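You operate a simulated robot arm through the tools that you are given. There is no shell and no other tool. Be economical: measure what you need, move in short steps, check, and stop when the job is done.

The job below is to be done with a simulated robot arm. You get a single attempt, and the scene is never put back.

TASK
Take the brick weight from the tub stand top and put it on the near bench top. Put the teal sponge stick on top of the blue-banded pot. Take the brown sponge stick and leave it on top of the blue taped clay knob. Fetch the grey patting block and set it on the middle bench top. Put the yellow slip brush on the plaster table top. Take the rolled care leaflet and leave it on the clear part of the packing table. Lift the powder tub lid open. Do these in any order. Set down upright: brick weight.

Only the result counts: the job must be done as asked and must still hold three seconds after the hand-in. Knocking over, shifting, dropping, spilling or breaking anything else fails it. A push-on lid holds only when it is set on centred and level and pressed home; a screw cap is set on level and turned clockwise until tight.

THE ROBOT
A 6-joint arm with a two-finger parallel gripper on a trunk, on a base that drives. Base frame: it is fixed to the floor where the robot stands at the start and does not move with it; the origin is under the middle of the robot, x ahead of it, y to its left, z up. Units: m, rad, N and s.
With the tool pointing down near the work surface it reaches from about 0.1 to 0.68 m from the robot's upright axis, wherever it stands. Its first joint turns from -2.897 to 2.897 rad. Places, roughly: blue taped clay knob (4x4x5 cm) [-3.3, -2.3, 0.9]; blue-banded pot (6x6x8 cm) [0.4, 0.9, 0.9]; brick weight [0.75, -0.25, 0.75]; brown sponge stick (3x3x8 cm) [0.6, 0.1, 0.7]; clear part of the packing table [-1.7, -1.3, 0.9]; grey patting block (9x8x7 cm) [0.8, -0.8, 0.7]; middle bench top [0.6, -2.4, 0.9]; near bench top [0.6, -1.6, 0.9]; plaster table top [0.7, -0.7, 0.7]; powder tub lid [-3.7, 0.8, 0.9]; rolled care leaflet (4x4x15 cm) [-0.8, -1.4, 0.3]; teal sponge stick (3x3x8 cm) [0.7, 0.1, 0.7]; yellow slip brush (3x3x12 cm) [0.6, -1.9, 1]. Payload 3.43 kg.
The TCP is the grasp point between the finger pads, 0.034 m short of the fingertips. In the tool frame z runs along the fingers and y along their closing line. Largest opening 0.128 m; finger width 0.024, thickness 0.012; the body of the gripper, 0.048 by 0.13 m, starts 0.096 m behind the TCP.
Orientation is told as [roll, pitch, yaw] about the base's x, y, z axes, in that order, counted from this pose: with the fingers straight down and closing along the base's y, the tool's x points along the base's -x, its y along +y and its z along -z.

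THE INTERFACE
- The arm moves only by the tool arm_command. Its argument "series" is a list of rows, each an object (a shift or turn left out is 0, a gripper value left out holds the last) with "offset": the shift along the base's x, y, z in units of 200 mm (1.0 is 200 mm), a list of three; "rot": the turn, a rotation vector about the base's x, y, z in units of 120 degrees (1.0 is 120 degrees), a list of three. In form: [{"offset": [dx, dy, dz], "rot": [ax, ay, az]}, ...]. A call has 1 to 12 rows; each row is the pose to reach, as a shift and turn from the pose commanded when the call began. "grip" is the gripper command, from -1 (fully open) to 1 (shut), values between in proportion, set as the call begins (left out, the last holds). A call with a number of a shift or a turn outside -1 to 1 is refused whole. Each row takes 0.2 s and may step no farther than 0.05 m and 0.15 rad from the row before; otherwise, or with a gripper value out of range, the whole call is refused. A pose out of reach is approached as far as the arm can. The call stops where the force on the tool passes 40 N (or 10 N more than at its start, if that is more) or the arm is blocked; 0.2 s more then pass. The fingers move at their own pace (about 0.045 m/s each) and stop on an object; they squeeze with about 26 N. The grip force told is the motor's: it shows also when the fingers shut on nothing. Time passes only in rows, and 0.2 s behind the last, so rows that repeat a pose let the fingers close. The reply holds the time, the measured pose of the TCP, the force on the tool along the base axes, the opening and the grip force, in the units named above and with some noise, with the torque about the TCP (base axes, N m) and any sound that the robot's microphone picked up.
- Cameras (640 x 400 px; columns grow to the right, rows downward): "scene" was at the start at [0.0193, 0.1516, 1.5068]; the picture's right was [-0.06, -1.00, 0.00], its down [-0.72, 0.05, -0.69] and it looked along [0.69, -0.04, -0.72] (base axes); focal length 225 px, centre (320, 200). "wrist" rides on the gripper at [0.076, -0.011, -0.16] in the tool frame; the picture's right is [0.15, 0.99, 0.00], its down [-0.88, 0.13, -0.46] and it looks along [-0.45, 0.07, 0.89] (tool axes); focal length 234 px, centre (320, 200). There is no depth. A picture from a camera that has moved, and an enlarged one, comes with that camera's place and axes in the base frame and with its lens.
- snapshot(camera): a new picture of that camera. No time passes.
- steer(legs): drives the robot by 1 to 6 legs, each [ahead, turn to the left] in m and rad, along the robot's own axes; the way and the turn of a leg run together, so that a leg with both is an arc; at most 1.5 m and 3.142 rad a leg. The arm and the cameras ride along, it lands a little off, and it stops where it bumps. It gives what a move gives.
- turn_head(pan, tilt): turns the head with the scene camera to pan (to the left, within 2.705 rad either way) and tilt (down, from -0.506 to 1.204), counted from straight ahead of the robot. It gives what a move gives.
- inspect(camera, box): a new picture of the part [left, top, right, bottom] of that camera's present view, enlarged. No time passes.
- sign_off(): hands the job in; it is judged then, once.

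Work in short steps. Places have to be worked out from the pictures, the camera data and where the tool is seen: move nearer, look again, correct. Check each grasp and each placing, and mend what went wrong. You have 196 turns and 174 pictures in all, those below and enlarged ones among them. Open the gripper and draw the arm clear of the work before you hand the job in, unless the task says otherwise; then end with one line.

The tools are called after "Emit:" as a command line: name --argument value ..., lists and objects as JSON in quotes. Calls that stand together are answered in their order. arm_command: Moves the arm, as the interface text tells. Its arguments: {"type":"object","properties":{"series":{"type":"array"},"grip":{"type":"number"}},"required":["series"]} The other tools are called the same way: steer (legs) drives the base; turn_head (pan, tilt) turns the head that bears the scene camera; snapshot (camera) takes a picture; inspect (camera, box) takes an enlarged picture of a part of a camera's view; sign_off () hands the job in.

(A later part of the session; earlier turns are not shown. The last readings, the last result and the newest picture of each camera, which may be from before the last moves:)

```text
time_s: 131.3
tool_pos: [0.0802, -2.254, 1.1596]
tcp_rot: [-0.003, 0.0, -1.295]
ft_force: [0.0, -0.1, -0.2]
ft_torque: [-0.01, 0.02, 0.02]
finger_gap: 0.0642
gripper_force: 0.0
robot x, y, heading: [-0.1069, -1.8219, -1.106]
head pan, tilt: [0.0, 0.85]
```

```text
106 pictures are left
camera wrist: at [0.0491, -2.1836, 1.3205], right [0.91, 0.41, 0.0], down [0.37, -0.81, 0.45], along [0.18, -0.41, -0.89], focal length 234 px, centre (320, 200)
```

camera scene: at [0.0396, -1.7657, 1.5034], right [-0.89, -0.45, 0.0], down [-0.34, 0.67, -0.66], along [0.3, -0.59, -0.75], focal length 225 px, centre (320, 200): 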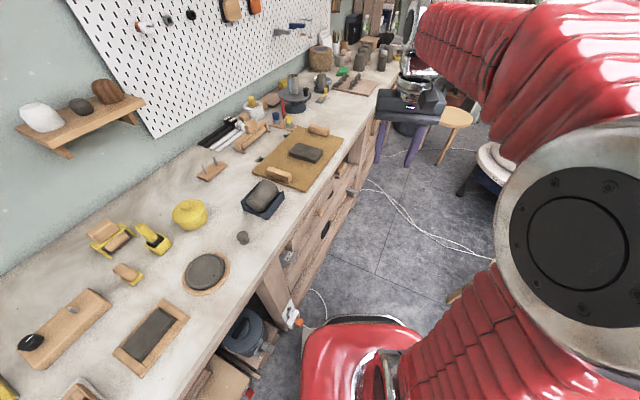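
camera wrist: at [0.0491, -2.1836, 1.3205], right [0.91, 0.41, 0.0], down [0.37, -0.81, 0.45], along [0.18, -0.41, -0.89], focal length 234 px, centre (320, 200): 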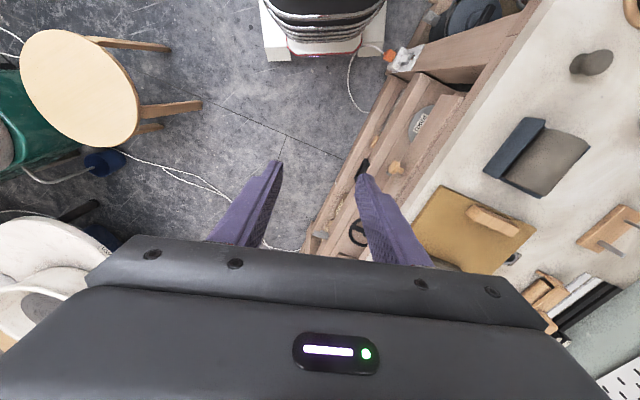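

Blocked mid-turn; I look down both sides of the base to find the obstacle.

Emit:
turn_head --pan -1.9 --tilt 1.1

Emit:
snapshot --camera "scene"

Emit:
turn_head --pan 1.5 --tilt 1.1

Emit:
snapshot --camera "scene"

```text
time_s: 133.2
tool_pos: [0.0794, -2.2524, 1.1607]
tcp_rot: [0.0, 0.001, -1.295]
ft_force: [0.7, -0.3, -0.4]
ft_torque: [0.02, 0.0, 0.02]
finger_gap: 0.0641
gripper_force: 0.1
robot x, y, heading: [-0.1059, -1.8195, -1.104]
head pan, tilt: [-1.901, 1.1]
```

```text
105 pictures are left
camera scene: at [-0.058, -1.7042, 1.4857], right [-0.13, 0.99, 0.0], down [0.88, 0.12, -0.45], along [-0.45, -0.06, -0.89], focal length 225 px, centre (320, 200)
```

scene: 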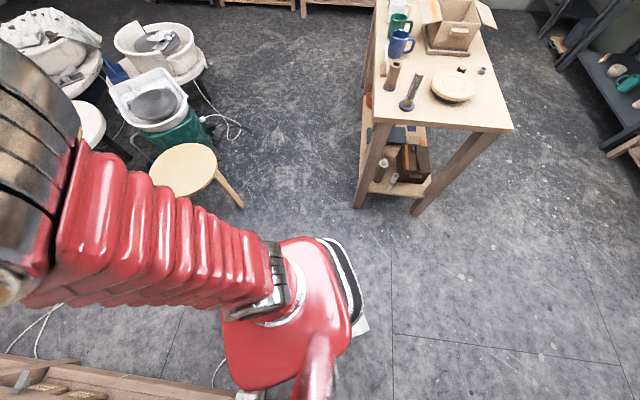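

```text
time_s: 136.1
tool_pos: [0.0804, -2.2529, 1.1604]
tcp_rot: [-0.002, 0.002, -1.295]
ft_force: [-0.5, 0.6, 0.2]
ft_torque: [-0.04, 0.04, -0.02]
finger_gap: 0.064
gripper_force: 0.1
robot x, y, heading: [-0.1074, -1.8204, -1.106]
head pan, tilt: [1.499, 1.1]
```

```text
104 pictures are left
camera scene: at [0.0629, -1.6717, 1.4857], right [0.38, -0.92, 0.0], down [-0.82, -0.34, -0.45], along [0.42, 0.17, -0.89], focal length 225 px, centre (320, 200)
```

scene: 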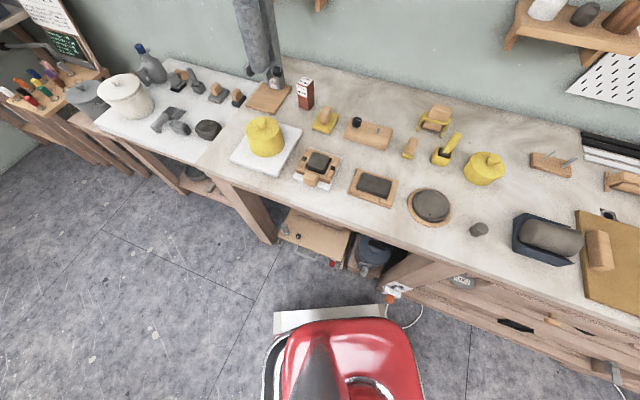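

The front-left corner touches the drawer cabinet's power strip. I'll move away shortly; first a zoom on the yellow brush.

Emit:
inspect --camera "scene" --box '[390, 90, 520, 220]'

Emit:
inspect --camera "scene" --box '[360, 250, 460, 330]'

```text
3.08 times, centred on (455, 155) of scene
camera zoom: at [0.0629, -1.6717, 1.4857], right [0.38, -0.92, 0.0], down [-0.82, -0.34, -0.45], along [0.42, 0.17, -0.89], focal length 692 px, centre (-95, 338)
```

zoom: 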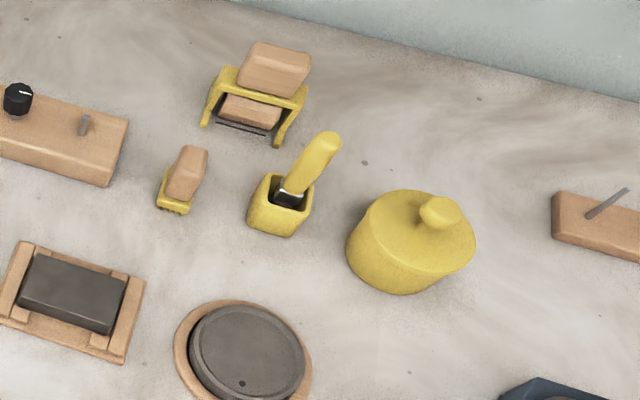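

```text
5.00 times, centred on (410, 290) of scene
camera zoom: at [0.0629, -1.6717, 1.4857], right [0.38, -0.92, 0.0], down [-0.82, -0.34, -0.45], along [0.42, 0.17, -0.89], focal length 1125 px, centre (-130, -250)
```

zoom: 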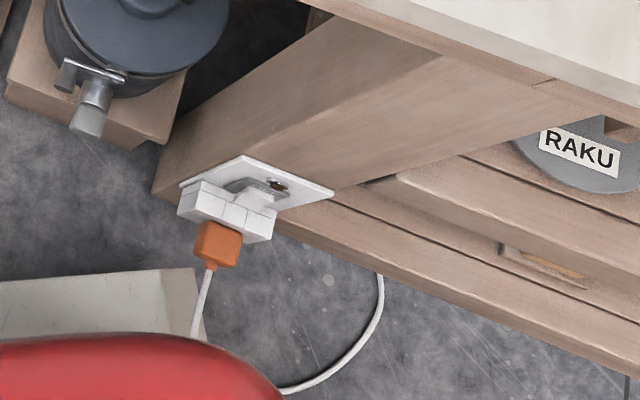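

The brush stands upright in a small cup at ≈(0.64,-1.86). I ease the base off the contact by a slight right turn and swing the arm round to face the bench.

Emit:
steer --legs '[[0, -0.1]]'

Emit:
arm_command --series '[{"offset": [0.14, 0.16, 0.04], "rot": [0, 0, 0.055]}, {"offset": [0.28, 0.33, 0.08], "rot": [0, 0, 0.11]}, {"offset": [0.42, 0.5, 0.1], "rot": [0, 0, 0.165]}, {"offset": [0.56, 0.66, 0.1], "rot": [0, 0, 0.22]}, {"offset": [0.7, 0.83, 0.1], "rot": [0, 0, 0.275]}, {"offset": [0.84, 1.0, 0.1], "rot": [0, 0, 0.33]}]'

Emit:
arm_command --series '[{"offset": [0.14, 0.16, 0.0], "rot": [0, 0, 0.055]}, {"offset": [0.28, 0.33, 0.0], "rot": [0, 0, 0.11]}, {"offset": [0.42, 0.5, 0.0], "rot": [0, 0, 0.165]}, {"offset": [0.56, 0.66, 0], "rot": [0, 0, 0.22]}, {"offset": [0.7, 0.83, 0], "rot": [0, 0, 0.275]}, {"offset": [0.84, 1.0, 0], "rot": [0, 0, 0.33]}]'

Emit:
snapshot --camera "wrist"

```text
time_s: 137.1
tool_pos: [0.0372, -2.2689, 1.161]
tcp_rot: [-0.001, 0.001, -1.398]
ft_force: [0.2, 0.5, -0.3]
ft_torque: [-0.01, 0.04, 0.0]
finger_gap: 0.064
gripper_force: 0.0
robot x, y, heading: [-0.109, -1.8218, -1.203]
head pan, tilt: [1.499, 1.1]
```

```text
time_s: 138.5
tool_pos: [0.2055, -2.0687, 1.1822]
tcp_rot: [-0.002, 0.002, -0.702]
ft_force: [0.0, -0.5, 0.7]
ft_torque: [0.02, 0.04, 0.01]
finger_gap: 0.064
gripper_force: 0.0
robot x, y, heading: [-0.1042, -1.8193, -1.206]
head pan, tilt: [1.499, 1.1]
```

```text
time_s: 139.9
tool_pos: [0.3717, -1.8679, 1.1824]
tcp_rot: [-0.001, 0.002, -0.013]
ft_force: [-1.0, 1.2, 0.5]
ft_torque: [-0.02, -0.01, 0.0]
finger_gap: 0.0642
gripper_force: 0.1
robot x, y, heading: [-0.1059, -1.8184, -1.205]
head pan, tilt: [1.499, 1.1]
```

```text
101 pictures are left
camera wrist: at [0.2964, -1.8792, 1.3415], right [-0.13, 0.99, 0.0], down [0.88, 0.12, 0.45], along [0.45, 0.06, -0.89], focal length 234 px, centre (320, 200)
```

wrist: 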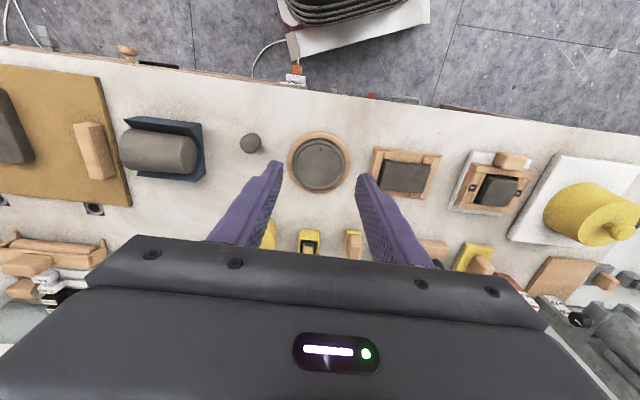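

Brush ≈(0.60,-1.86). I go closer for a precise view.

Emit:
arm_command --series '[{"offset": [0.2, 0, -0.05]}, {"offset": [0.4, 0.0, -0.1]}, {"offset": [0.55, 0.0, -0.2]}]'

Emit:
snapshot --camera "wrist"

Emit:
turn_head --pan 1.3 --tilt 0.8

Emit:
snapshot --camera "scene"

```text
time_s: 140.7
tool_pos: [0.4812, -1.8675, 1.1409]
tcp_rot: [-0.002, 0.0, -0.014]
ft_force: [-0.5, 1.1, 0.2]
ft_torque: [-0.02, -0.01, 0.03]
finger_gap: 0.0639
gripper_force: 0.1
robot x, y, heading: [-0.1095, -1.8211, -1.208]
head pan, tilt: [1.499, 1.1]
```

```text
100 pictures are left
camera wrist: at [0.4064, -1.8788, 1.3013], right [-0.13, 0.99, 0.0], down [0.88, 0.12, 0.46], along [0.45, 0.06, -0.89], focal length 234 px, centre (320, 200)
```

wrist: 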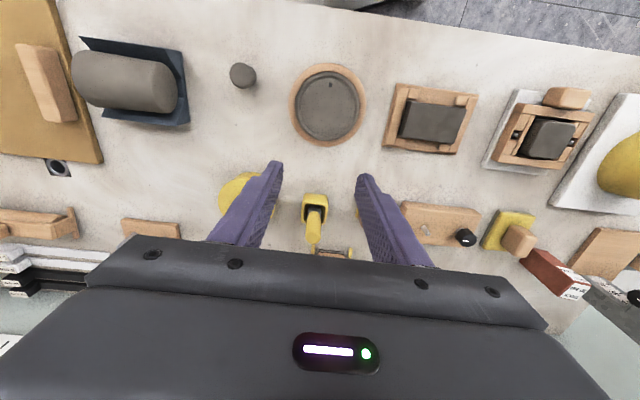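

```text
time_s: 141.5
tool_pos: [0.482, -1.868, 1.1421]
tcp_rot: [-0.001, 0.001, -0.013]
ft_force: [-0.3, 0.3, -0.4]
ft_torque: [0.0, 0.0, -0.02]
finger_gap: 0.064
gripper_force: 0.0
robot x, y, heading: [-0.104, -1.8179, -1.205]
head pan, tilt: [1.3, 0.799]
```

```text
99 pictures are left
camera scene: at [0.0995, -1.6986, 1.5074], right [0.1, -1.0, 0.0], down [-0.71, -0.07, -0.7], along [0.69, 0.07, -0.72], focal length 225 px, centre (320, 200)
```

scene: 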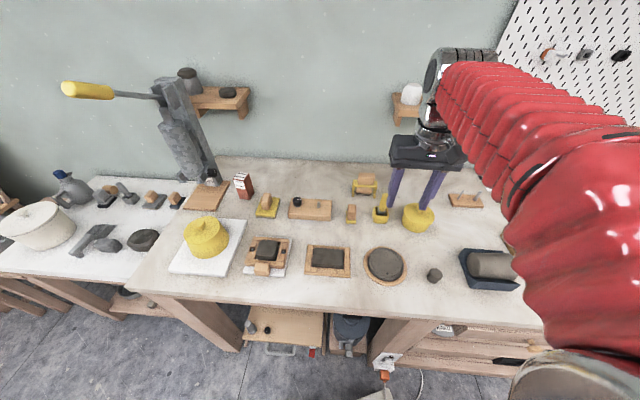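

Cup ≈(0.62,-1.857), brush tip ≈(0.628,-1.857,1.007), upright. I test whether the arm reaches above it pointing straight down.

Emit:
arm_command --series '[{"offset": [0.2, 0.02, 0]}, {"offset": [0.4, 0.05, 0]}, {"offset": [0.6, 0.05, 0]}, {"offset": [0.72, 0.05, 0]}]' --grip 0.2

Emit:
snapshot --camera "wrist"

```text
time_s: 142.5
tool_pos: [0.6125, -1.8587, 1.1388]
tcp_rot: [0.0, 0.004, -0.015]
ft_force: [0.4, 0.2, -1.4]
ft_torque: [0.0, 0.05, -0.02]
finger_gap: 0.0513
gripper_force: 0.1
out of reach, approached as far as the arm can: row 4
robot x, y, heading: [-0.105, -1.8207, -1.2]
head pan, tilt: [1.3, 0.799]
```

```text
98 pictures are left
camera wrist: at [0.5378, -1.8686, 1.2992], right [-0.13, 0.99, 0.0], down [0.88, 0.12, 0.45], along [0.45, 0.06, -0.89], focal length 234 px, centre (320, 200)
```

wrist: 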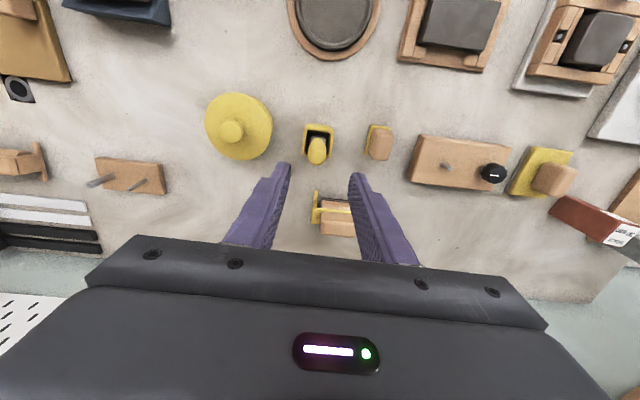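

Nearly there (6–10 mm short). A 0.12 rad forward tilt covers it; I tilt and lower partway.

Emit:
arm_command --series '[{"offset": [-0.02, -0.01, -0.1], "rot": [0, -0.057, 0]}, {"offset": [-0.02, -0.01, -0.3], "rot": [0, -0.057, 0]}, {"offset": [-0.02, -0.01, -0.48], "rot": [0, -0.057, 0]}]'

Emit:
snapshot --camera "wrist"

Emit:
inspect --camera "scene" --box '[330, 110, 490, 250]'

```text
time_s: 143.3
tool_pos: [0.6106, -1.862, 1.0452]
tcp_rot: [-0.001, -0.119, -0.015]
ft_force: [-0.3, 1.1, 0.6]
ft_torque: [-0.03, 0.02, 0.0]
finger_gap: 0.051
gripper_force: 0.1
robot x, y, heading: [-0.1046, -1.8214, -1.204]
head pan, tilt: [1.3, 0.799]
```

```text
97 pictures are left
camera wrist: at [0.5155, -1.8722, 1.1941], right [-0.13, 0.99, -0.02], down [0.82, 0.12, 0.56], along [0.55, 0.06, -0.83], focal length 234 px, centre (320, 200)
```

wrist: 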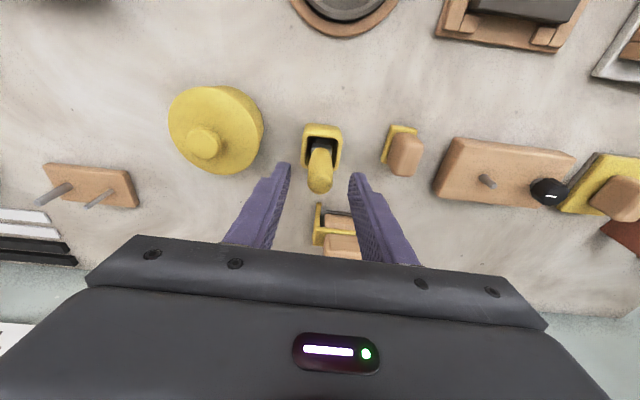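

```text
2.86 times, centred on (410, 180) of scene
camera zoom: at [0.0995, -1.6987, 1.5074], right [0.1, -1.0, 0.0], down [-0.71, -0.07, -0.7], along [0.69, 0.07, -0.72], focal length 643 px, centre (63, 257)
```

zoom: 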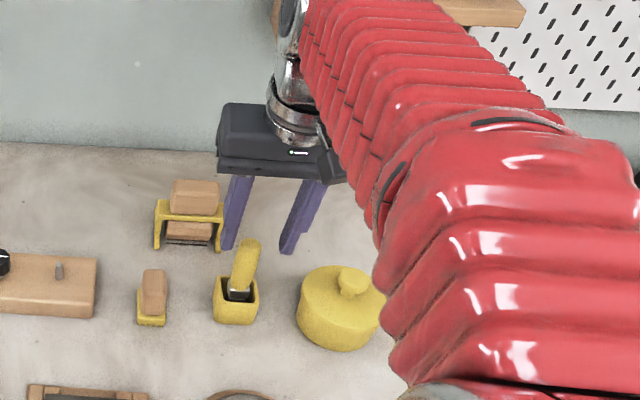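

Brush axis at (0.619,-1.861). I lower to z≈0.985 around the handle and close.

Emit:
arm_command --series '[{"offset": [0.04, 0, -0.05]}, {"offset": [0.045, 0, -0.18]}, {"offset": [0.045, 0, -0.3]}]'

Emit:
arm_command --series '[{"offset": [0, 0, 0]}, {"offset": [0, 0, 0]}, {"offset": [0, 0, 0]}]' --grip 1

Emit:
snapshot --camera "wrist"

```text
time_s: 144.1
tool_pos: [0.6189, -1.8611, 0.9856]
tcp_rot: [-0.002, -0.117, -0.015]
ft_force: [0.1, -0.3, -0.1]
ft_torque: [-0.01, -0.03, -0.01]
finger_gap: 0.0513
gripper_force: 0.1
robot x, y, heading: [-0.108, -1.8204, -1.204]
head pan, tilt: [1.3, 0.799]
```

```text
time_s: 144.9
tool_pos: [0.6186, -1.8606, 0.9851]
tcp_rot: [0.001, -0.118, -0.014]
ft_force: [-0.7, -0.6, -0.6]
ft_torque: [-0.01, 0.01, -0.03]
finger_gap: 0.0242
gripper_force: 26.2
robot x, y, heading: [-0.1073, -1.8182, -1.207]
head pan, tilt: [1.3, 0.799]
```

```text
95 pictures are left
camera wrist: at [0.5249, -1.8723, 1.1345], right [-0.13, 0.99, -0.02], down [0.82, 0.12, 0.56], along [0.55, 0.06, -0.83], focal length 234 px, centre (320, 200)
```

wrist: 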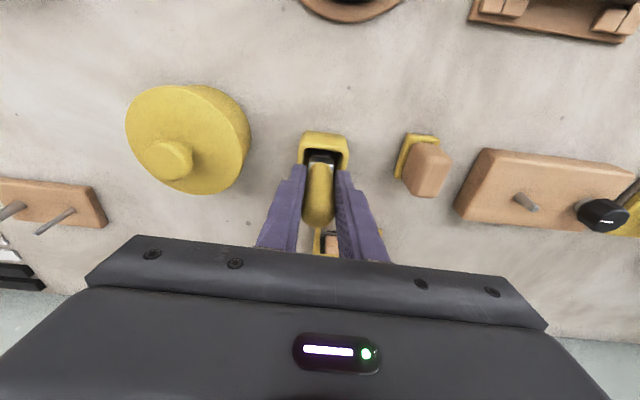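

Gripped (24 mm handle). I lift slowly straight up and check whether the cup stays.

Emit:
arm_command --series '[{"offset": [0, 0, 0.1]}, {"offset": [0, 0, 0.25]}, {"offset": [0, 0, 0.45]}, {"offset": [0, 0, 0.65]}, {"offset": [-0.05, 0, 0.8]}]'

Emit:
snapshot --camera "wrist"

Emit:
snapshot --camera "scene"

```text
time_s: 146.1
tool_pos: [0.6091, -1.8611, 1.1452]
tcp_rot: [-0.001, -0.118, -0.014]
ft_force: [-0.3, -0.6, -0.2]
ft_torque: [0.03, -0.03, 0.02]
finger_gap: 0.0243
gripper_force: 25.9
robot x, y, heading: [-0.1049, -1.8187, -1.2]
head pan, tilt: [1.3, 0.799]
```

```text
94 pictures are left
camera wrist: at [0.5146, -1.8712, 1.2943], right [-0.13, 0.99, -0.02], down [0.82, 0.12, 0.56], along [0.55, 0.06, -0.83], focal length 234 px, centre (320, 200)
```

wrist: 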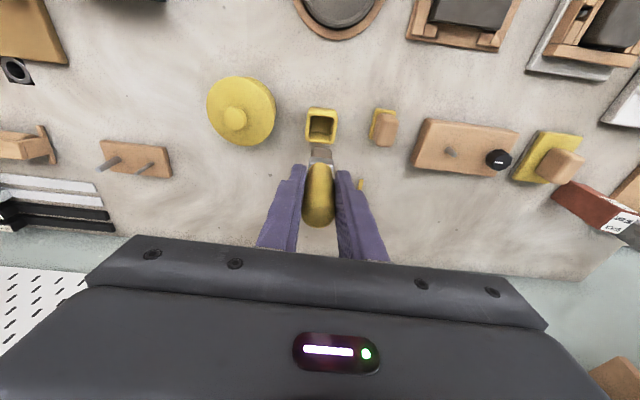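

```text
93 pictures are left
camera scene: at [0.0996, -1.6987, 1.5074], right [0.1, -1.0, 0.0], down [-0.71, -0.07, -0.7], along [0.69, 0.07, -0.72], focal length 225 px, centre (320, 200)
```

scene: 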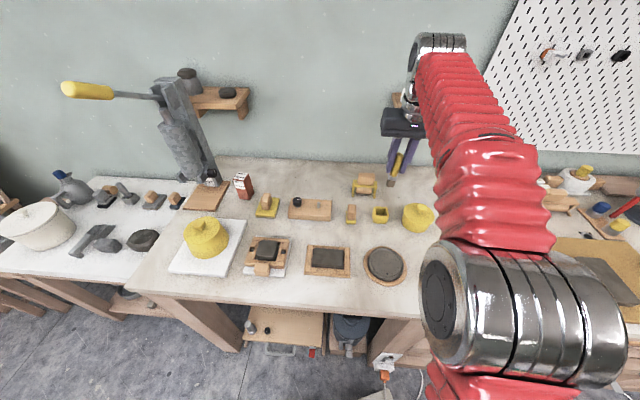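

Brush is out and the cup stayed. I retract the arm to about 0.4 m radius, then square up and reverse 1.1 m to the plaster table.

Emit:
arm_command --series '[{"offset": [-0.2, 0, 0.05]}, {"offset": [-0.4, 0, 0.1]}, {"offset": [-0.6, 0, 0.15]}, {"offset": [-0.8, 0, 0.2]}, {"offset": [-1.0, 0, 0.2]}]'

Emit:
arm_command --series '[{"offset": [-0.2, 0, 0]}, {"offset": [-0.4, 0, 0]}, {"offset": [-0.5, 0, 0]}]'

Emit:
steer --legs '[[0, -0.36], [-1.08, 0]]'

Emit:
turn_head --pan 1.4 --tilt 0.85

Emit:
snapshot --camera "scene"

```text
time_s: 147.3
tool_pos: [0.4078, -1.8607, 1.1866]
tcp_rot: [0.0, -0.116, -0.014]
ft_force: [-0.9, 0.6, -1.2]
ft_torque: [0.01, -0.01, -0.04]
finger_gap: 0.0241
gripper_force: 26.1
robot x, y, heading: [-0.1071, -1.8203, -1.207]
head pan, tilt: [1.3, 0.799]
```

```text
time_s: 148.1
tool_pos: [0.3087, -1.861, 1.1856]
tcp_rot: [-0.002, -0.116, -0.014]
ft_force: [-0.5, 0.5, -0.2]
ft_torque: [0.03, -0.04, 0.02]
finger_gap: 0.0242
gripper_force: 26.1
robot x, y, heading: [-0.1005, -1.8203, -1.203]
head pan, tilt: [1.3, 0.799]
```

```text
time_s: 156.8
tool_pos: [0.261, -0.9195, 1.185]
tcp_rot: [0.0, -0.117, -0.374]
ft_force: [0.1, 0.3, -0.4]
ft_torque: [-0.01, 0.0, 0.02]
finger_gap: 0.0241
gripper_force: 25.8
robot x, y, heading: [-0.1145, -0.7325, -1.563]
head pan, tilt: [1.3, 0.799]
```

```text
time_s: 157.5
tool_pos: [0.2613, -0.9206, 1.1859]
tcp_rot: [0.001, -0.119, -0.376]
ft_force: [0.0, -0.6, -0.9]
ft_torque: [-0.03, 0.0, 0.02]
finger_gap: 0.0241
gripper_force: 26.4
robot x, y, heading: [-0.1157, -0.7357, -1.562]
head pan, tilt: [1.4, 0.85]
```

```text
92 pictures are left
camera scene: at [0.1221, -0.6858, 1.5034], right [-0.16, -0.99, 0.0], down [-0.74, 0.12, -0.66], along [0.65, -0.11, -0.75], focal length 225 px, centre (320, 200)
```

scene: 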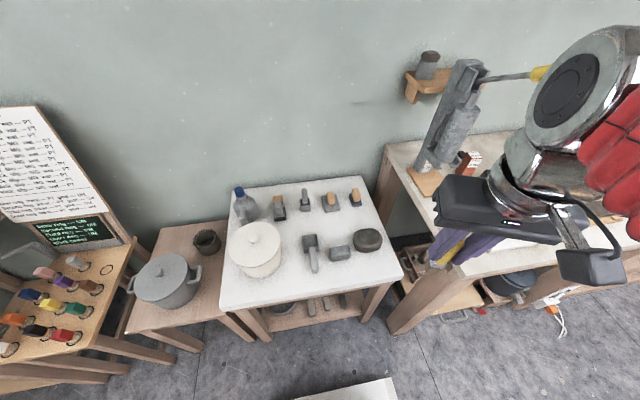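

I zoom on the plaster table to pick a free spot.

Emit:
inspect --camera "scene" --box '[210, 170, 410, 310]'

```text
2.86 times, centred on (310, 240) of scene
camera zoom: at [0.1221, -0.6858, 1.5034], right [-0.16, -0.99, 0.0], down [-0.74, 0.12, -0.66], along [0.65, -0.11, -0.75], focal length 643 px, centre (349, 86)
```

zoom: 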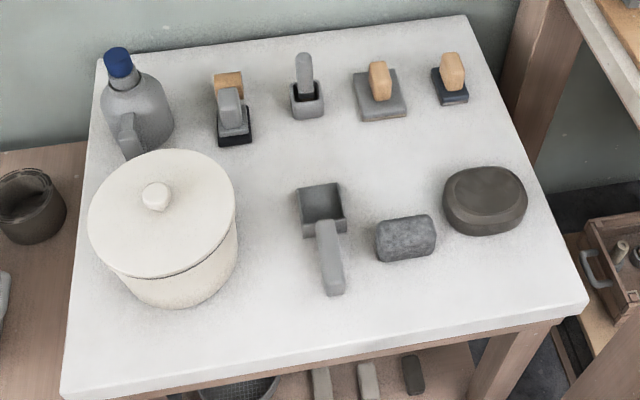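

Strip between tub and scoop (y≈-0.61…-0.71, x 0.43–0.73) is free: I'll lay the brush along x at y≈-0.665. First I bring the hand there at height, yawed to 0.

Emit:
arm_command --series '[{"offset": [0.1, 0.2, -0.08], "rot": [0, 0, 0.036]}, {"offset": [0.2, 0.4, -0.16], "rot": [0, 0, 0.072]}, {"offset": [0.3, 0.6, -0.24], "rot": [0, 0, 0.108]}, {"offset": [0.4, 0.8, -0.32], "rot": [0, 0, 0.144]}, {"offset": [0.5, 1.0, -0.43], "rot": [0, 0, 0.18]}]'

Emit:
snapshot --camera "wrist"

Emit:
snapshot --camera "scene"

```text
time_s: 158.7
tool_pos: [0.3623, -0.7228, 1.1]
tcp_rot: [-0.001, -0.118, 0.004]
ft_force: [-0.2, -0.5, -0.6]
ft_torque: [0.02, 0.0, -0.01]
finger_gap: 0.0242
gripper_force: 25.8
robot x, y, heading: [-0.1116, -0.7382, -1.566]
head pan, tilt: [1.4, 0.85]
```

```text
90 pictures are left
camera wrist: at [0.2679, -0.7346, 1.2492], right [-0.15, 0.99, -0.02], down [0.82, 0.13, 0.56], along [0.55, 0.07, -0.83], focal length 234 px, centre (320, 200)
```

wrist: 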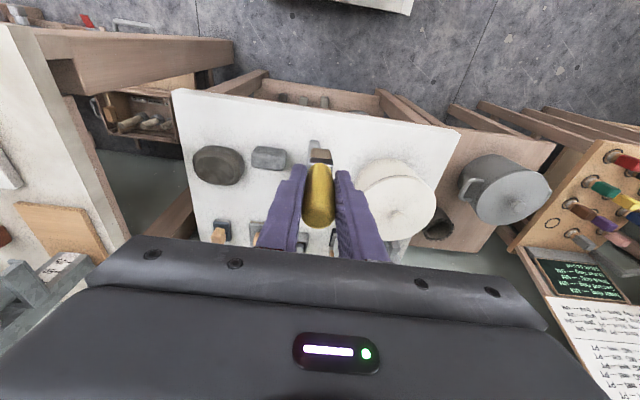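

```text
89 pictures are left
camera scene: at [0.1222, -0.6858, 1.5034], right [-0.16, -0.99, 0.0], down [-0.74, 0.12, -0.66], along [0.65, -0.11, -0.75], focal length 225 px, centre (320, 200)
```

scene: 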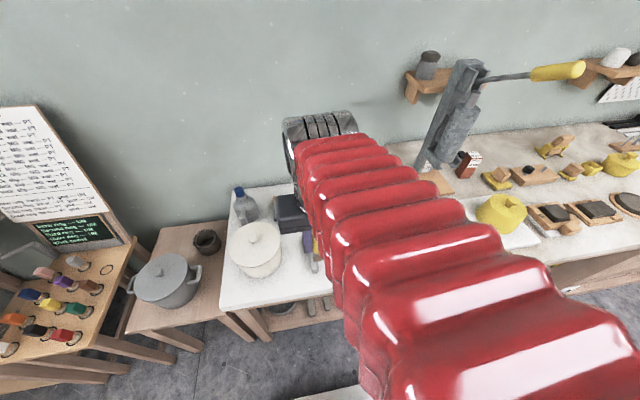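

Strip centre y≈-0.66; table z≈0.72 by estimate. I shift over it and pitch the tool forward so the brush is nearly flat.

Emit:
arm_command --series '[{"offset": [0.15, 0.1, -0.15]}, {"offset": [0.3, 0.2, -0.3]}, {"offset": [0.45, 0.3, -0.4]}, {"offset": [0.6, 0.31, -0.5]}]'

Emit:
arm_command --series '[{"rot": [0, -0.0675, 0]}, {"rot": [0, -0.135, 0]}, {"rot": [0, -0.2025, 0]}, {"rot": [0, -0.27, 0]}, {"rot": [0, -0.3375, 0]}, {"rot": [0, -0.405, 0]}, {"rot": [0, -0.4725, 0]}, {"rot": [0, -0.54, 0]}]'

Emit:
snapshot --camera "scene"

Emit:
snapshot --camera "wrist"

```text
time_s: 159.4
tool_pos: [0.4169, -0.7179, 1.1346]
tcp_rot: [0.028, -0.292, -0.077]
ft_force: [-0.2, 0.9, -0.8]
ft_torque: [-0.03, -0.03, 0.02]
finger_gap: 0.0242
gripper_force: 25.6
robot x, y, heading: [-0.1104, -0.7379, -1.565]
head pan, tilt: [1.4, 0.85]
stopped in row 3: the arm was blocked; the commanded pose is now the measured one
```

```text
time_s: 161.2
tool_pos: [0.4137, -0.843, 1.176]
tcp_rot: [0.238, -1.23, -0.767]
ft_force: [0.3, 0.3, -0.6]
ft_torque: [-0.01, 0.01, -0.03]
finger_gap: 0.0242
gripper_force: 25.9
out of reach, approached as far as the arm can: row 6, 7, 8
robot x, y, heading: [-0.1143, -0.7309, -1.559]
head pan, tilt: [1.4, 0.85]
stopped in row 8: the arm was blocked; the commanded pose is now the measured one
```

```text
88 pictures are left
camera scene: at [0.1223, -0.6856, 1.5034], right [-0.16, -0.99, 0.0], down [-0.74, 0.12, -0.66], along [0.65, -0.11, -0.75], focal length 225 px, centre (320, 200)
```

scene: 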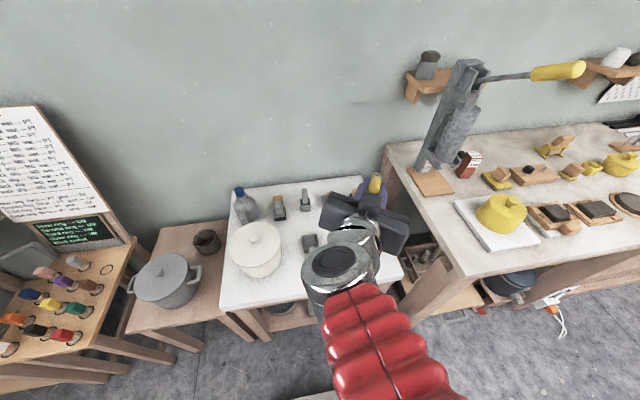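

```text
87 pictures are left
camera wrist: at [0.2583, -0.7617, 1.1549], right [0.47, 0.88, -0.06], down [-0.1, 0.12, 0.99], along [0.88, -0.46, 0.14], focal length 234 px, centre (320, 200)
```

wrist: 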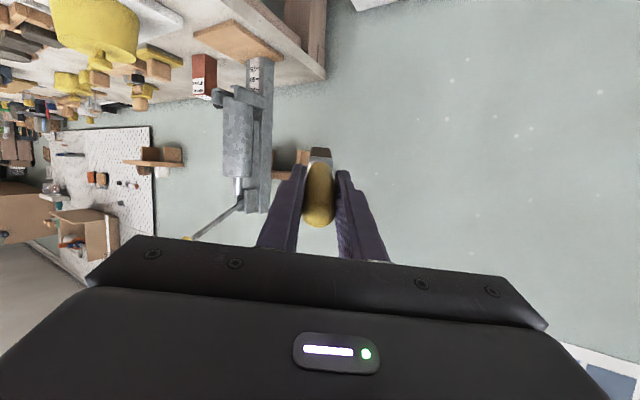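

The arm fouled its own head post when reaching to the robot's left. I turn the robot to face the table instead (arm riding along well above things).

Emit:
steer --legs '[[0, 1.3]]'

Emit:
turn_head --pan 0.0 --tilt 0.85

Emit:
snapshot --camera "scene"

```text
time_s: 166.3
tool_pos: [0.1368, -0.2607, 1.1784]
tcp_rot: [0.246, -1.234, 0.523]
ft_force: [-0.6, 0.3, -1.3]
ft_torque: [-0.01, -0.02, 0.02]
finger_gap: 0.0242
gripper_force: 26.5
robot x, y, heading: [-0.1104, -0.7394, -0.27]
head pan, tilt: [1.4, 0.85]
```

```text
time_s: 167.8
tool_pos: [0.1354, -0.2605, 1.1762]
tcp_rot: [0.243, -1.233, 0.522]
ft_force: [0.1, -0.6, 0.0]
ft_torque: [-0.04, 0.01, -0.03]
finger_gap: 0.0242
gripper_force: 26.0
robot x, y, heading: [-0.1114, -0.7359, -0.27]
head pan, tilt: [0.0, 0.85]
```

```text
86 pictures are left
camera scene: at [-0.0523, -0.5913, 1.5034], right [-0.27, -0.96, 0.0], down [-0.72, 0.2, -0.66], along [0.64, -0.18, -0.75], focal length 225 px, centre (320, 200)
```

scene: 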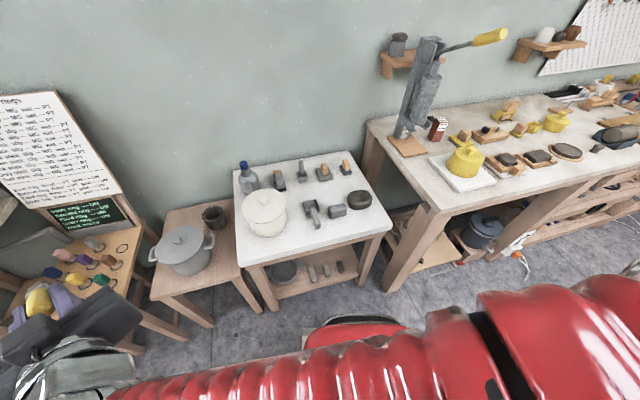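

Now I untilt the tool while swinging the hand round to the robot's front.

Emit:
arm_command --series '[{"offset": [0.07, -0.12, 0], "rot": [-0.0431, 0.0514, -0.0094]}, {"offset": [0.14, -0.24, 0], "rot": [-0.0861, 0.1028, -0.0188]}, {"offset": [0.21, -0.36, 0], "rot": [-0.1292, 0.1542, -0.0281]}, {"offset": [0.28, -0.48, 0], "rot": [-0.1723, 0.2057, -0.0375]}, {"offset": [0.35, -0.6, 0], "rot": [-0.2153, 0.2571, -0.0469]}, {"offset": [0.42, -0.72, 0], "rot": [-0.2584, 0.3085, -0.0563]}, {"offset": [0.5, -0.84, 0], "rot": [-0.3014, 0.3599, -0.0656]}, {"offset": [0.57, -0.95, 0], "rot": [-0.3445, 0.4113, -0.075]}]'

Emit:
snapshot --camera "wrist"

```text
time_s: 169.6
tool_pos: [0.2497, -0.4508, 1.1792]
tcp_rot: [0.007, -0.118, 0.521]
ft_force: [-0.4, -0.3, -0.3]
ft_torque: [-0.04, -0.02, 0.0]
finger_gap: 0.0244
gripper_force: 25.5
robot x, y, heading: [-0.1134, -0.7401, -0.269]
head pan, tilt: [0.0, 0.85]
```

```text
85 pictures are left
camera wrist: at [0.1747, -0.5094, 1.3282], right [-0.62, 0.78, -0.01], down [0.65, 0.52, 0.56], along [0.44, 0.34, -0.83], focal length 234 px, centre (320, 200)
```

wrist: 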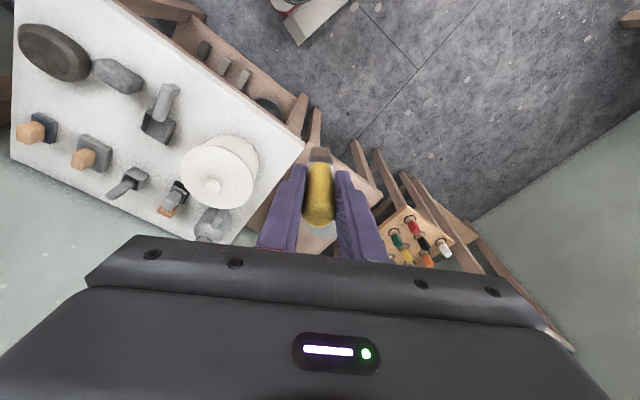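

Orientation restored. I yaw to heading 0 and move above the strip.

Emit:
arm_command --series '[{"offset": [0.12, -0.14, 0], "rot": [0, 0, -0.036]}, {"offset": [0.24, -0.28, 0], "rot": [0, 0, -0.071]}, {"offset": [0.36, -0.43, -0.1], "rot": [0, 0, -0.107]}, {"offset": [0.48, -0.57, -0.2], "rot": [0, 0, -0.142]}, {"offset": [0.6, -0.71, -0.3], "rot": [0, 0, -0.178]}, {"offset": [0.72, -0.86, -0.4], "rot": [0, 0, -0.213]}, {"offset": [0.85, -1.0, -0.5], "rot": [0, 0, -0.249]}]'

Emit:
snapshot --camera "wrist"

Emit:
snapshot --camera "scene"

```text
time_s: 171.2
tool_pos: [0.42, -0.6505, 1.0771]
tcp_rot: [0.007, -0.119, -0.001]
ft_force: [-0.3, -0.7, -0.1]
ft_torque: [0.0, -0.03, 0.0]
finger_gap: 0.0242
gripper_force: 26.2
robot x, y, heading: [-0.108, -0.7444, -0.265]
head pan, tilt: [0.0, 0.85]
```

```text
84 pictures are left
camera wrist: at [0.3269, -0.6632, 1.2262], right [-0.15, 0.99, -0.01], down [0.82, 0.13, 0.56], along [0.55, 0.07, -0.83], focal length 234 px, centre (320, 200)
```

wrist: 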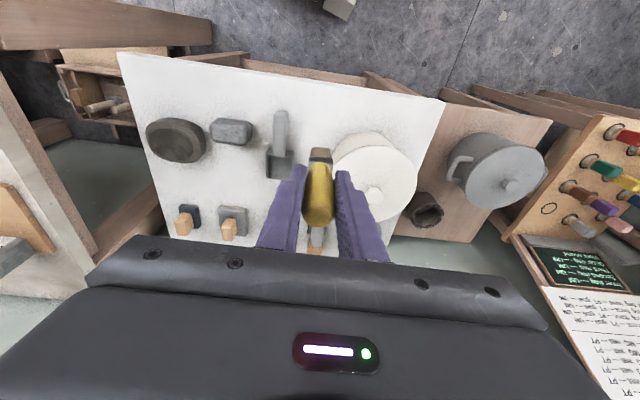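

```text
83 pictures are left
camera scene: at [-0.0522, -0.5913, 1.5034], right [-0.27, -0.96, 0.0], down [-0.72, 0.2, -0.66], along [0.64, -0.18, -0.75], focal length 225 px, centre (320, 200)
```

scene: 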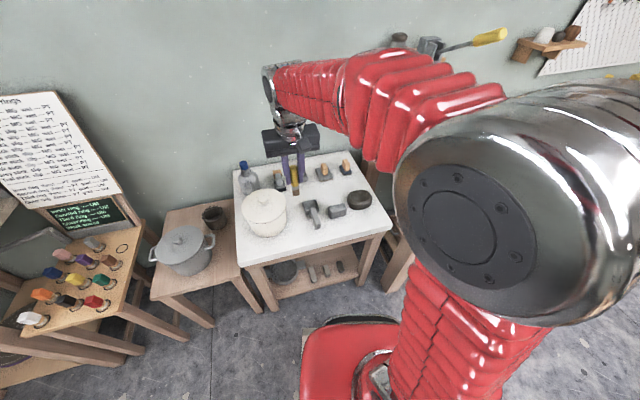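

The strip centre is confirmed at y≈-0.664. I move to (0.485,-0.662,0.95) and pitch forward 65°.

Emit:
arm_command --series '[{"offset": [0.12, -0.03, -0.2]}, {"offset": [0.24, -0.06, -0.4]}, {"offset": [0.325, -0.06, -0.6]}]'

Emit:
arm_command --series '[{"rot": [0, -0.0675, 0]}, {"rot": [0, -0.135, 0]}, {"rot": [0, -0.2025, 0]}, {"rot": [0, -0.27, 0]}, {"rot": [0, -0.3375, 0]}, {"rot": [0, -0.405, 0]}, {"rot": [0, -0.4725, 0]}, {"rot": [0, -0.54, 0]}]'

Emit:
snapshot --camera "scene"

```text
time_s: 172.0
tool_pos: [0.4858, -0.6624, 0.9576]
tcp_rot: [0.008, -0.121, 0.0]
ft_force: [0.2, 0.6, 0.2]
ft_torque: [-0.05, -0.01, -0.03]
finger_gap: 0.0243
gripper_force: 25.8
robot x, y, heading: [-0.1127, -0.7427, -0.276]
head pan, tilt: [0.0, 0.85]
```

```text
time_s: 174.0
tool_pos: [0.4719, -0.7236, 0.9468]
tcp_rot: [0.128, -1.199, -0.4]
ft_force: [-0.3, -0.3, -0.1]
ft_torque: [-0.04, 0.0, 0.02]
finger_gap: 0.024
gripper_force: 26.0
out of reach, approached as far as the arm can: row 5
robot x, y, heading: [-0.1106, -0.7382, -0.274]
head pan, tilt: [0.0, 0.85]
stopped in row 8: the arm was blocked; the commanded pose is now the measured one
```

```text
82 pictures are left
camera scene: at [-0.052, -0.5914, 1.5034], right [-0.27, -0.96, 0.0], down [-0.72, 0.2, -0.66], along [0.64, -0.18, -0.75], focal length 225 px, centre (320, 200)
```

scene: 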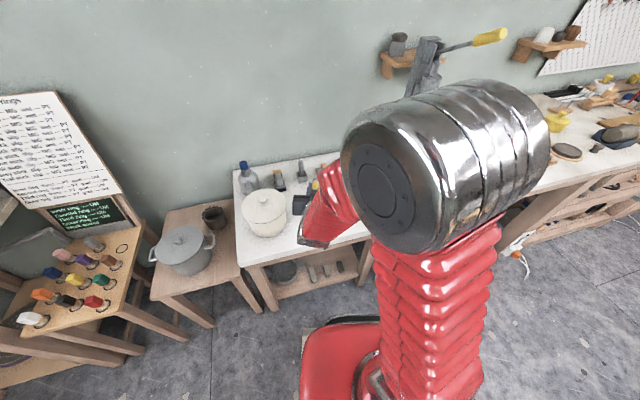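

Still too folded; I back the robot 0.2 m, keeping the pose, then fix orientation.

Emit:
steer --legs '[[-0.2, 0]]'

Emit:
arm_command --series '[{"offset": [0.15, 0, 0], "rot": [-0.0125, -0.0097, 0.0667]}, {"offset": [0.3, 0.0, 0], "rot": [-0.0251, -0.0193, 0.1334]}, {"offset": [0.5, 0.0, 0], "rot": [-0.0251, -0.0193, 0.1334]}]'

```text
time_s: 175.9
tool_pos: [0.2801, -0.6688, 0.9472]
tcp_rot: [0.128, -1.197, -0.403]
ft_force: [1.2, 0.8, -0.6]
ft_torque: [-0.02, 0.0, -0.05]
finger_gap: 0.0241
gripper_force: 26.3
robot x, y, heading: [-0.3023, -0.6906, -0.274]
head pan, tilt: [0.0, 0.85]
```

```text
time_s: 176.7
tool_pos: [0.3749, -0.6294, 0.9492]
tcp_rot: [0.019, -1.247, -0.056]
ft_force: [0.0, 0.4, -0.1]
ft_torque: [-0.04, 0.04, -0.01]
finger_gap: 0.0243
gripper_force: 25.8
out of reach, approached as far as the arm can: row 2, 3
robot x, y, heading: [-0.3044, -0.6887, -0.271]
head pan, tilt: [0.0, 0.85]
```

Emit:
arm_command --series '[{"offset": [0.2, -0.06, 0]}, {"offset": [0.4, -0.12, 0]}, {"offset": [0.55, -0.165, -0.1]}, {"offset": [0.55, -0.165, -0.3], "rot": [0, 0, 0.025]}, {"offset": [0.55, -0.165, -0.45], "rot": [0, 0, 0.025]}]'

Emit:
snapshot --camera "scene"

Emit:
snapshot --camera "wrist"

```text
time_s: 177.9
tool_pos: [0.4828, -0.6011, 0.8653]
tcp_rot: [0.037, -1.25, -0.062]
ft_force: [-3.3, 0.7, 19.2]
ft_torque: [0.21, -0.93, -0.06]
finger_gap: 0.0243
gripper_force: 26.2
out of reach, approached as far as the arm can: row 1, 2, 3, 4, 5
robot x, y, heading: [-0.3041, -0.6869, -0.276]
head pan, tilt: [0.0, 0.85]
```

```text
81 pictures are left
camera scene: at [-0.2454, -0.5376, 1.5034], right [-0.27, -0.96, 0.0], down [-0.72, 0.2, -0.66], along [0.64, -0.18, -0.75], focal length 225 px, centre (320, 200)
```

scene: 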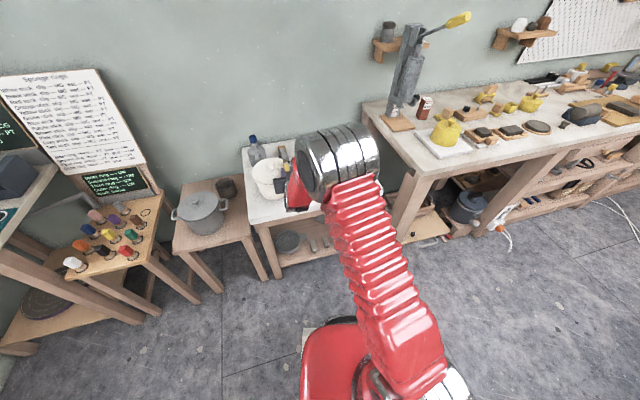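

```text
80 pictures are left
camera wrist: at [0.3075, -0.6083, 0.8437], right [-0.02, 0.99, -0.13], down [-0.15, 0.12, 0.98], along [0.99, 0.04, 0.15], focal length 234 px, centre (320, 200)
```

wrist: 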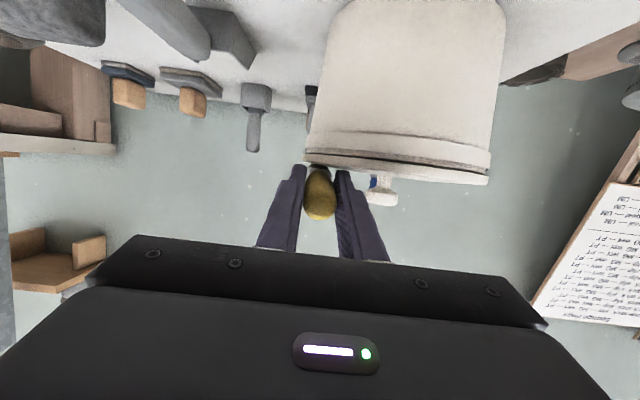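

The brush is touching the tub lid because the arm couldn't hold y. I lift at once.

Emit:
arm_command --series '[{"offset": [0, 0, 0.15]}, {"offset": [0, 0, 0.35]}, {"offset": [0, 0, 0.55]}]'

Emit:
inspect --camera "scene" --box '[220, 100, 420, 260]'

```text
time_s: 178.7
tool_pos: [0.4803, -0.604, 0.9702]
tcp_rot: [0.031, -1.24, -0.055]
ft_force: [-0.5, 0.5, -0.3]
ft_torque: [0.04, 0.06, 0.01]
finger_gap: 0.0243
gripper_force: 26.0
robot x, y, heading: [-0.3036, -0.6882, -0.272]
head pan, tilt: [0.0, 0.85]
```

```text
2.50 times, centred on (320, 180) of scene
camera zoom: at [-0.2443, -0.5377, 1.5034], right [-0.27, -0.96, 0.0], down [-0.72, 0.2, -0.66], along [0.64, -0.18, -0.75], focal length 562 px, centre (320, 250)
```

zoom: 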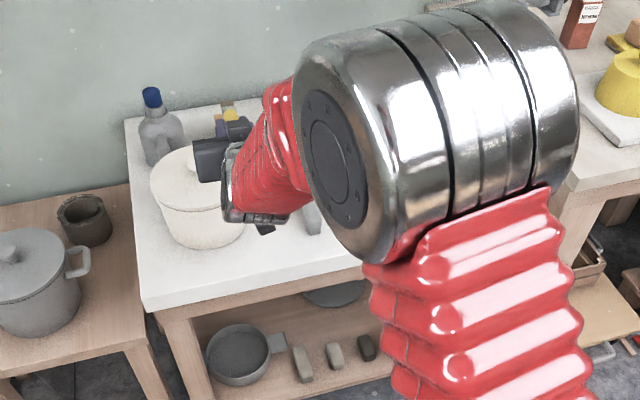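

Tub looks undisturbed. I test whether the hand can shift to y≈-0.665 here.

Emit:
arm_command --series '[{"offset": [0.02, -0.15, 0]}, {"offset": [0.02, -0.3, 0]}]'

```text
time_s: 179.3
tool_pos: [0.4822, -0.6384, 0.9723]
tcp_rot: [0.02, -1.238, -0.056]
ft_force: [0.2, -0.1, 0.4]
ft_torque: [0.03, 0.0, 0.0]
finger_gap: 0.024
gripper_force: 26.6
out of reach, approached as far as the arm can: row 2
robot x, y, heading: [-0.3034, -0.6845, -0.276]
head pan, tilt: [0.0, 0.85]
```

I let the tool head point slightly right (−0.15) and use a spot a bit nearer the front edge, (0.46,-0.66).

Emit:
arm_command --series '[{"offset": [-0.05, -0.05, 0], "rot": [0, 0, -0.05]}, {"offset": [-0.11, -0.11, 0], "rot": [0, 0, -0.05]}, {"offset": [-0.11, -0.11, 0], "rot": [0, 0, -0.05]}]'

Emit:
snapshot --camera "wrist"

```text
time_s: 180.1
tool_pos: [0.461, -0.66, 0.9703]
tcp_rot: [0.034, -1.242, -0.163]
ft_force: [-0.3, 0.0, -0.2]
ft_torque: [0.04, 0.01, 0.0]
finger_gap: 0.0242
gripper_force: 26.2
robot x, y, heading: [-0.3005, -0.6849, -0.269]
head pan, tilt: [0.0, 0.85]
```

```text
78 pictures are left
camera wrist: at [0.2847, -0.6488, 0.9499], right [0.08, 0.99, -0.13], down [-0.13, 0.14, 0.98], along [0.99, -0.06, 0.14], focal length 234 px, centre (320, 200)
```

wrist: 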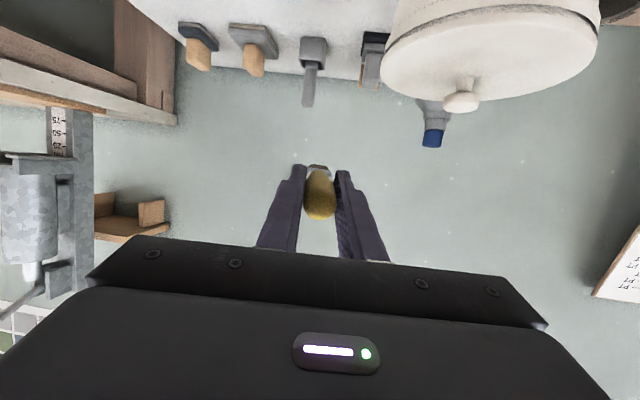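

Good: pose held and clear of the tub. I descend in stages, watching y and force.

Emit:
arm_command --series '[{"offset": [0, 0, -0.2]}, {"offset": [0, 0, -0.4]}, {"offset": [0, 0, -0.6]}, {"offset": [0, 0, -0.75]}]'

Emit:
snapshot --camera "wrist"

```text
time_s: 181.1
tool_pos: [0.4622, -0.6606, 0.8221]
tcp_rot: [0.004, -1.241, -0.142]
ft_force: [1.2, 0.1, -0.4]
ft_torque: [0.06, 0.04, -0.01]
finger_gap: 0.0243
gripper_force: 25.8
robot x, y, heading: [-0.3059, -0.687, -0.273]
head pan, tilt: [0.0, 0.85]
```

```text
77 pictures are left
camera wrist: at [0.286, -0.6481, 0.8013], right [0.09, 0.99, -0.14], down [-0.13, 0.15, 0.98], along [0.99, -0.07, 0.14], focal length 234 px, centre (320, 200)
```

wrist: 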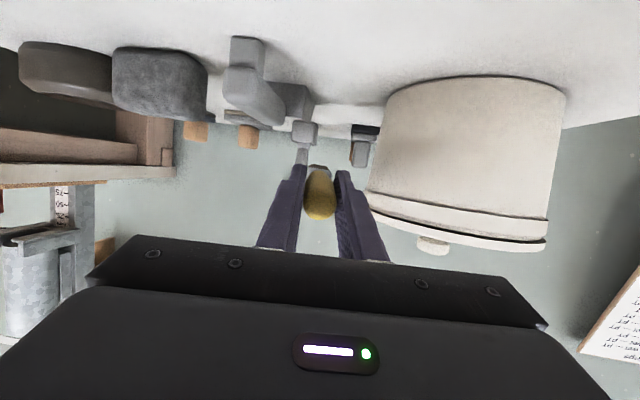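

Clear lane between scoop and tub. I continue down in small steps until contact.

Emit:
arm_command --series '[{"offset": [0, 0, -0.08]}, {"offset": [0, 0, -0.16]}]'

Emit:
arm_command --series '[{"offset": [0, 0, -0.04]}, {"offset": [0, 0, -0.08]}, {"offset": [0, 0, -0.11]}]'

Emit:
snapshot --camera "wrist"

```text
time_s: 181.7
tool_pos: [0.4644, -0.6551, 0.7914]
tcp_rot: [-0.011, -1.238, -0.126]
ft_force: [-0.1, -0.1, -0.6]
ft_torque: [-0.02, 0.06, 0.02]
finger_gap: 0.0241
gripper_force: 25.8
out of reach, approached as far as the arm can: row 1, 2
robot x, y, heading: [-0.3026, -0.6843, -0.271]
head pan, tilt: [0.0, 0.85]
```

```text
time_s: 182.5
tool_pos: [0.4688, -0.6498, 0.7743]
tcp_rot: [-0.013, -1.238, -0.126]
ft_force: [-0.2, -0.3, -1.8]
ft_torque: [-0.03, 0.04, 0.0]
finger_gap: 0.0241
gripper_force: 25.9
out of reach, approached as far as the arm can: row 1, 2, 3
robot x, y, heading: [-0.3036, -0.688, -0.271]
head pan, tilt: [0.0, 0.85]
```

```text
76 pictures are left
camera wrist: at [0.2946, -0.6362, 0.7542], right [0.09, 0.99, -0.14], down [-0.12, 0.15, 0.98], along [0.99, -0.07, 0.14], focal length 234 px, centre (320, 200)
```

wrist: 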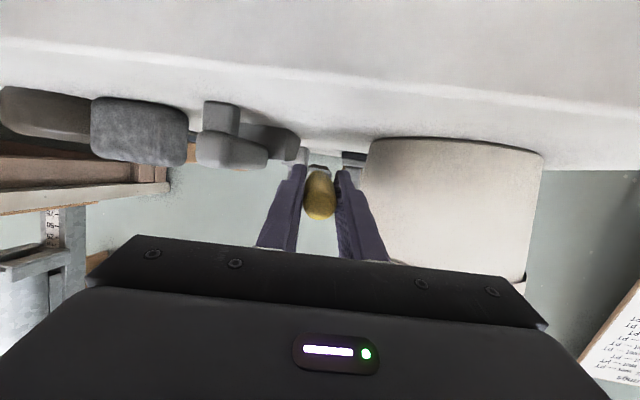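

I correct y by 1 cm with a little more yaw, then continue down.

Emit:
arm_command --series '[{"offset": [-0.03, -0.05, 0], "rot": [0, 0, -0.04]}, {"offset": [-0.04, -0.06, -0.04], "rot": [0, 0, -0.05]}, {"offset": [-0.04, -0.06, -0.07], "rot": [0, 0, -0.05]}]'

Emit:
arm_command --series '[{"offset": [0, 0, -0.03]}, {"offset": [0, 0, -0.06]}]'

Emit:
snapshot --camera "wrist"

```text
time_s: 183.3
tool_pos: [0.461, -0.6607, 0.7607]
tcp_rot: [0.035, -1.243, -0.267]
ft_force: [-0.1, 0.0, -0.1]
ft_torque: [-0.01, -0.01, -0.03]
finger_gap: 0.0244
gripper_force: 25.9
robot x, y, heading: [-0.3016, -0.6897, -0.272]
head pan, tilt: [0.0, 0.85]
```

```text
time_s: 183.9
tool_pos: [0.462, -0.6617, 0.748]
tcp_rot: [0.03, -1.243, -0.264]
ft_force: [1.2, -0.3, -1.3]
ft_torque: [-0.03, 0.04, 0.01]
finger_gap: 0.0242
gripper_force: 26.4
robot x, y, heading: [-0.3074, -0.6883, -0.273]
head pan, tilt: [0.0, 0.85]
```

```text
75 pictures are left
camera wrist: at [0.2882, -0.6315, 0.7271], right [0.19, 0.97, -0.13], down [-0.12, 0.15, 0.98], along [0.98, -0.17, 0.14], focal length 234 px, centre (320, 200)
```

wrist: 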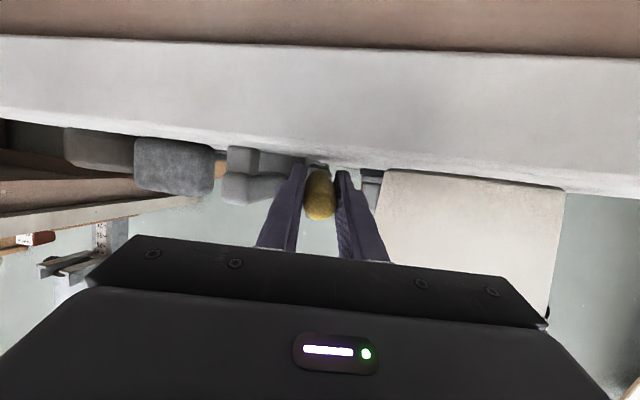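

Table top z≈0.724; contact must be imminent. I continue in 4 mm steps.

Emit:
arm_command --series '[{"offset": [0, 0, -0.02]}, {"offset": [0, 0, -0.04]}]'

Emit:
inspect --camera "wrist" --box '[240, 130, 420, 250]'

```text
time_s: 184.5
tool_pos: [0.4634, -0.6615, 0.7424]
tcp_rot: [0.038, -1.245, -0.271]
ft_force: [-3.2, -0.9, 11.8]
ft_torque: [-0.28, -0.49, -0.14]
finger_gap: 0.0241
gripper_force: 26.0
robot x, y, heading: [-0.3048, -0.688, -0.274]
head pan, tilt: [0.0, 0.85]
```

```text
3.33 times, centred on (330, 190) of wrist
camera zoom: at [0.2894, -0.6312, 0.7206], right [0.19, 0.97, -0.13], down [-0.12, 0.15, 0.98], along [0.98, -0.17, 0.15], focal length 781 px, centre (287, 233)
```

zoom: 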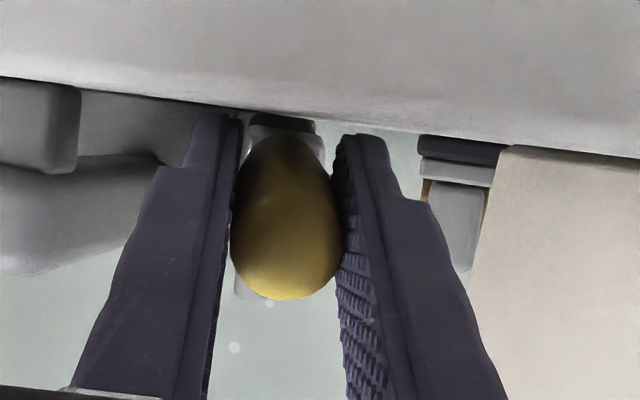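

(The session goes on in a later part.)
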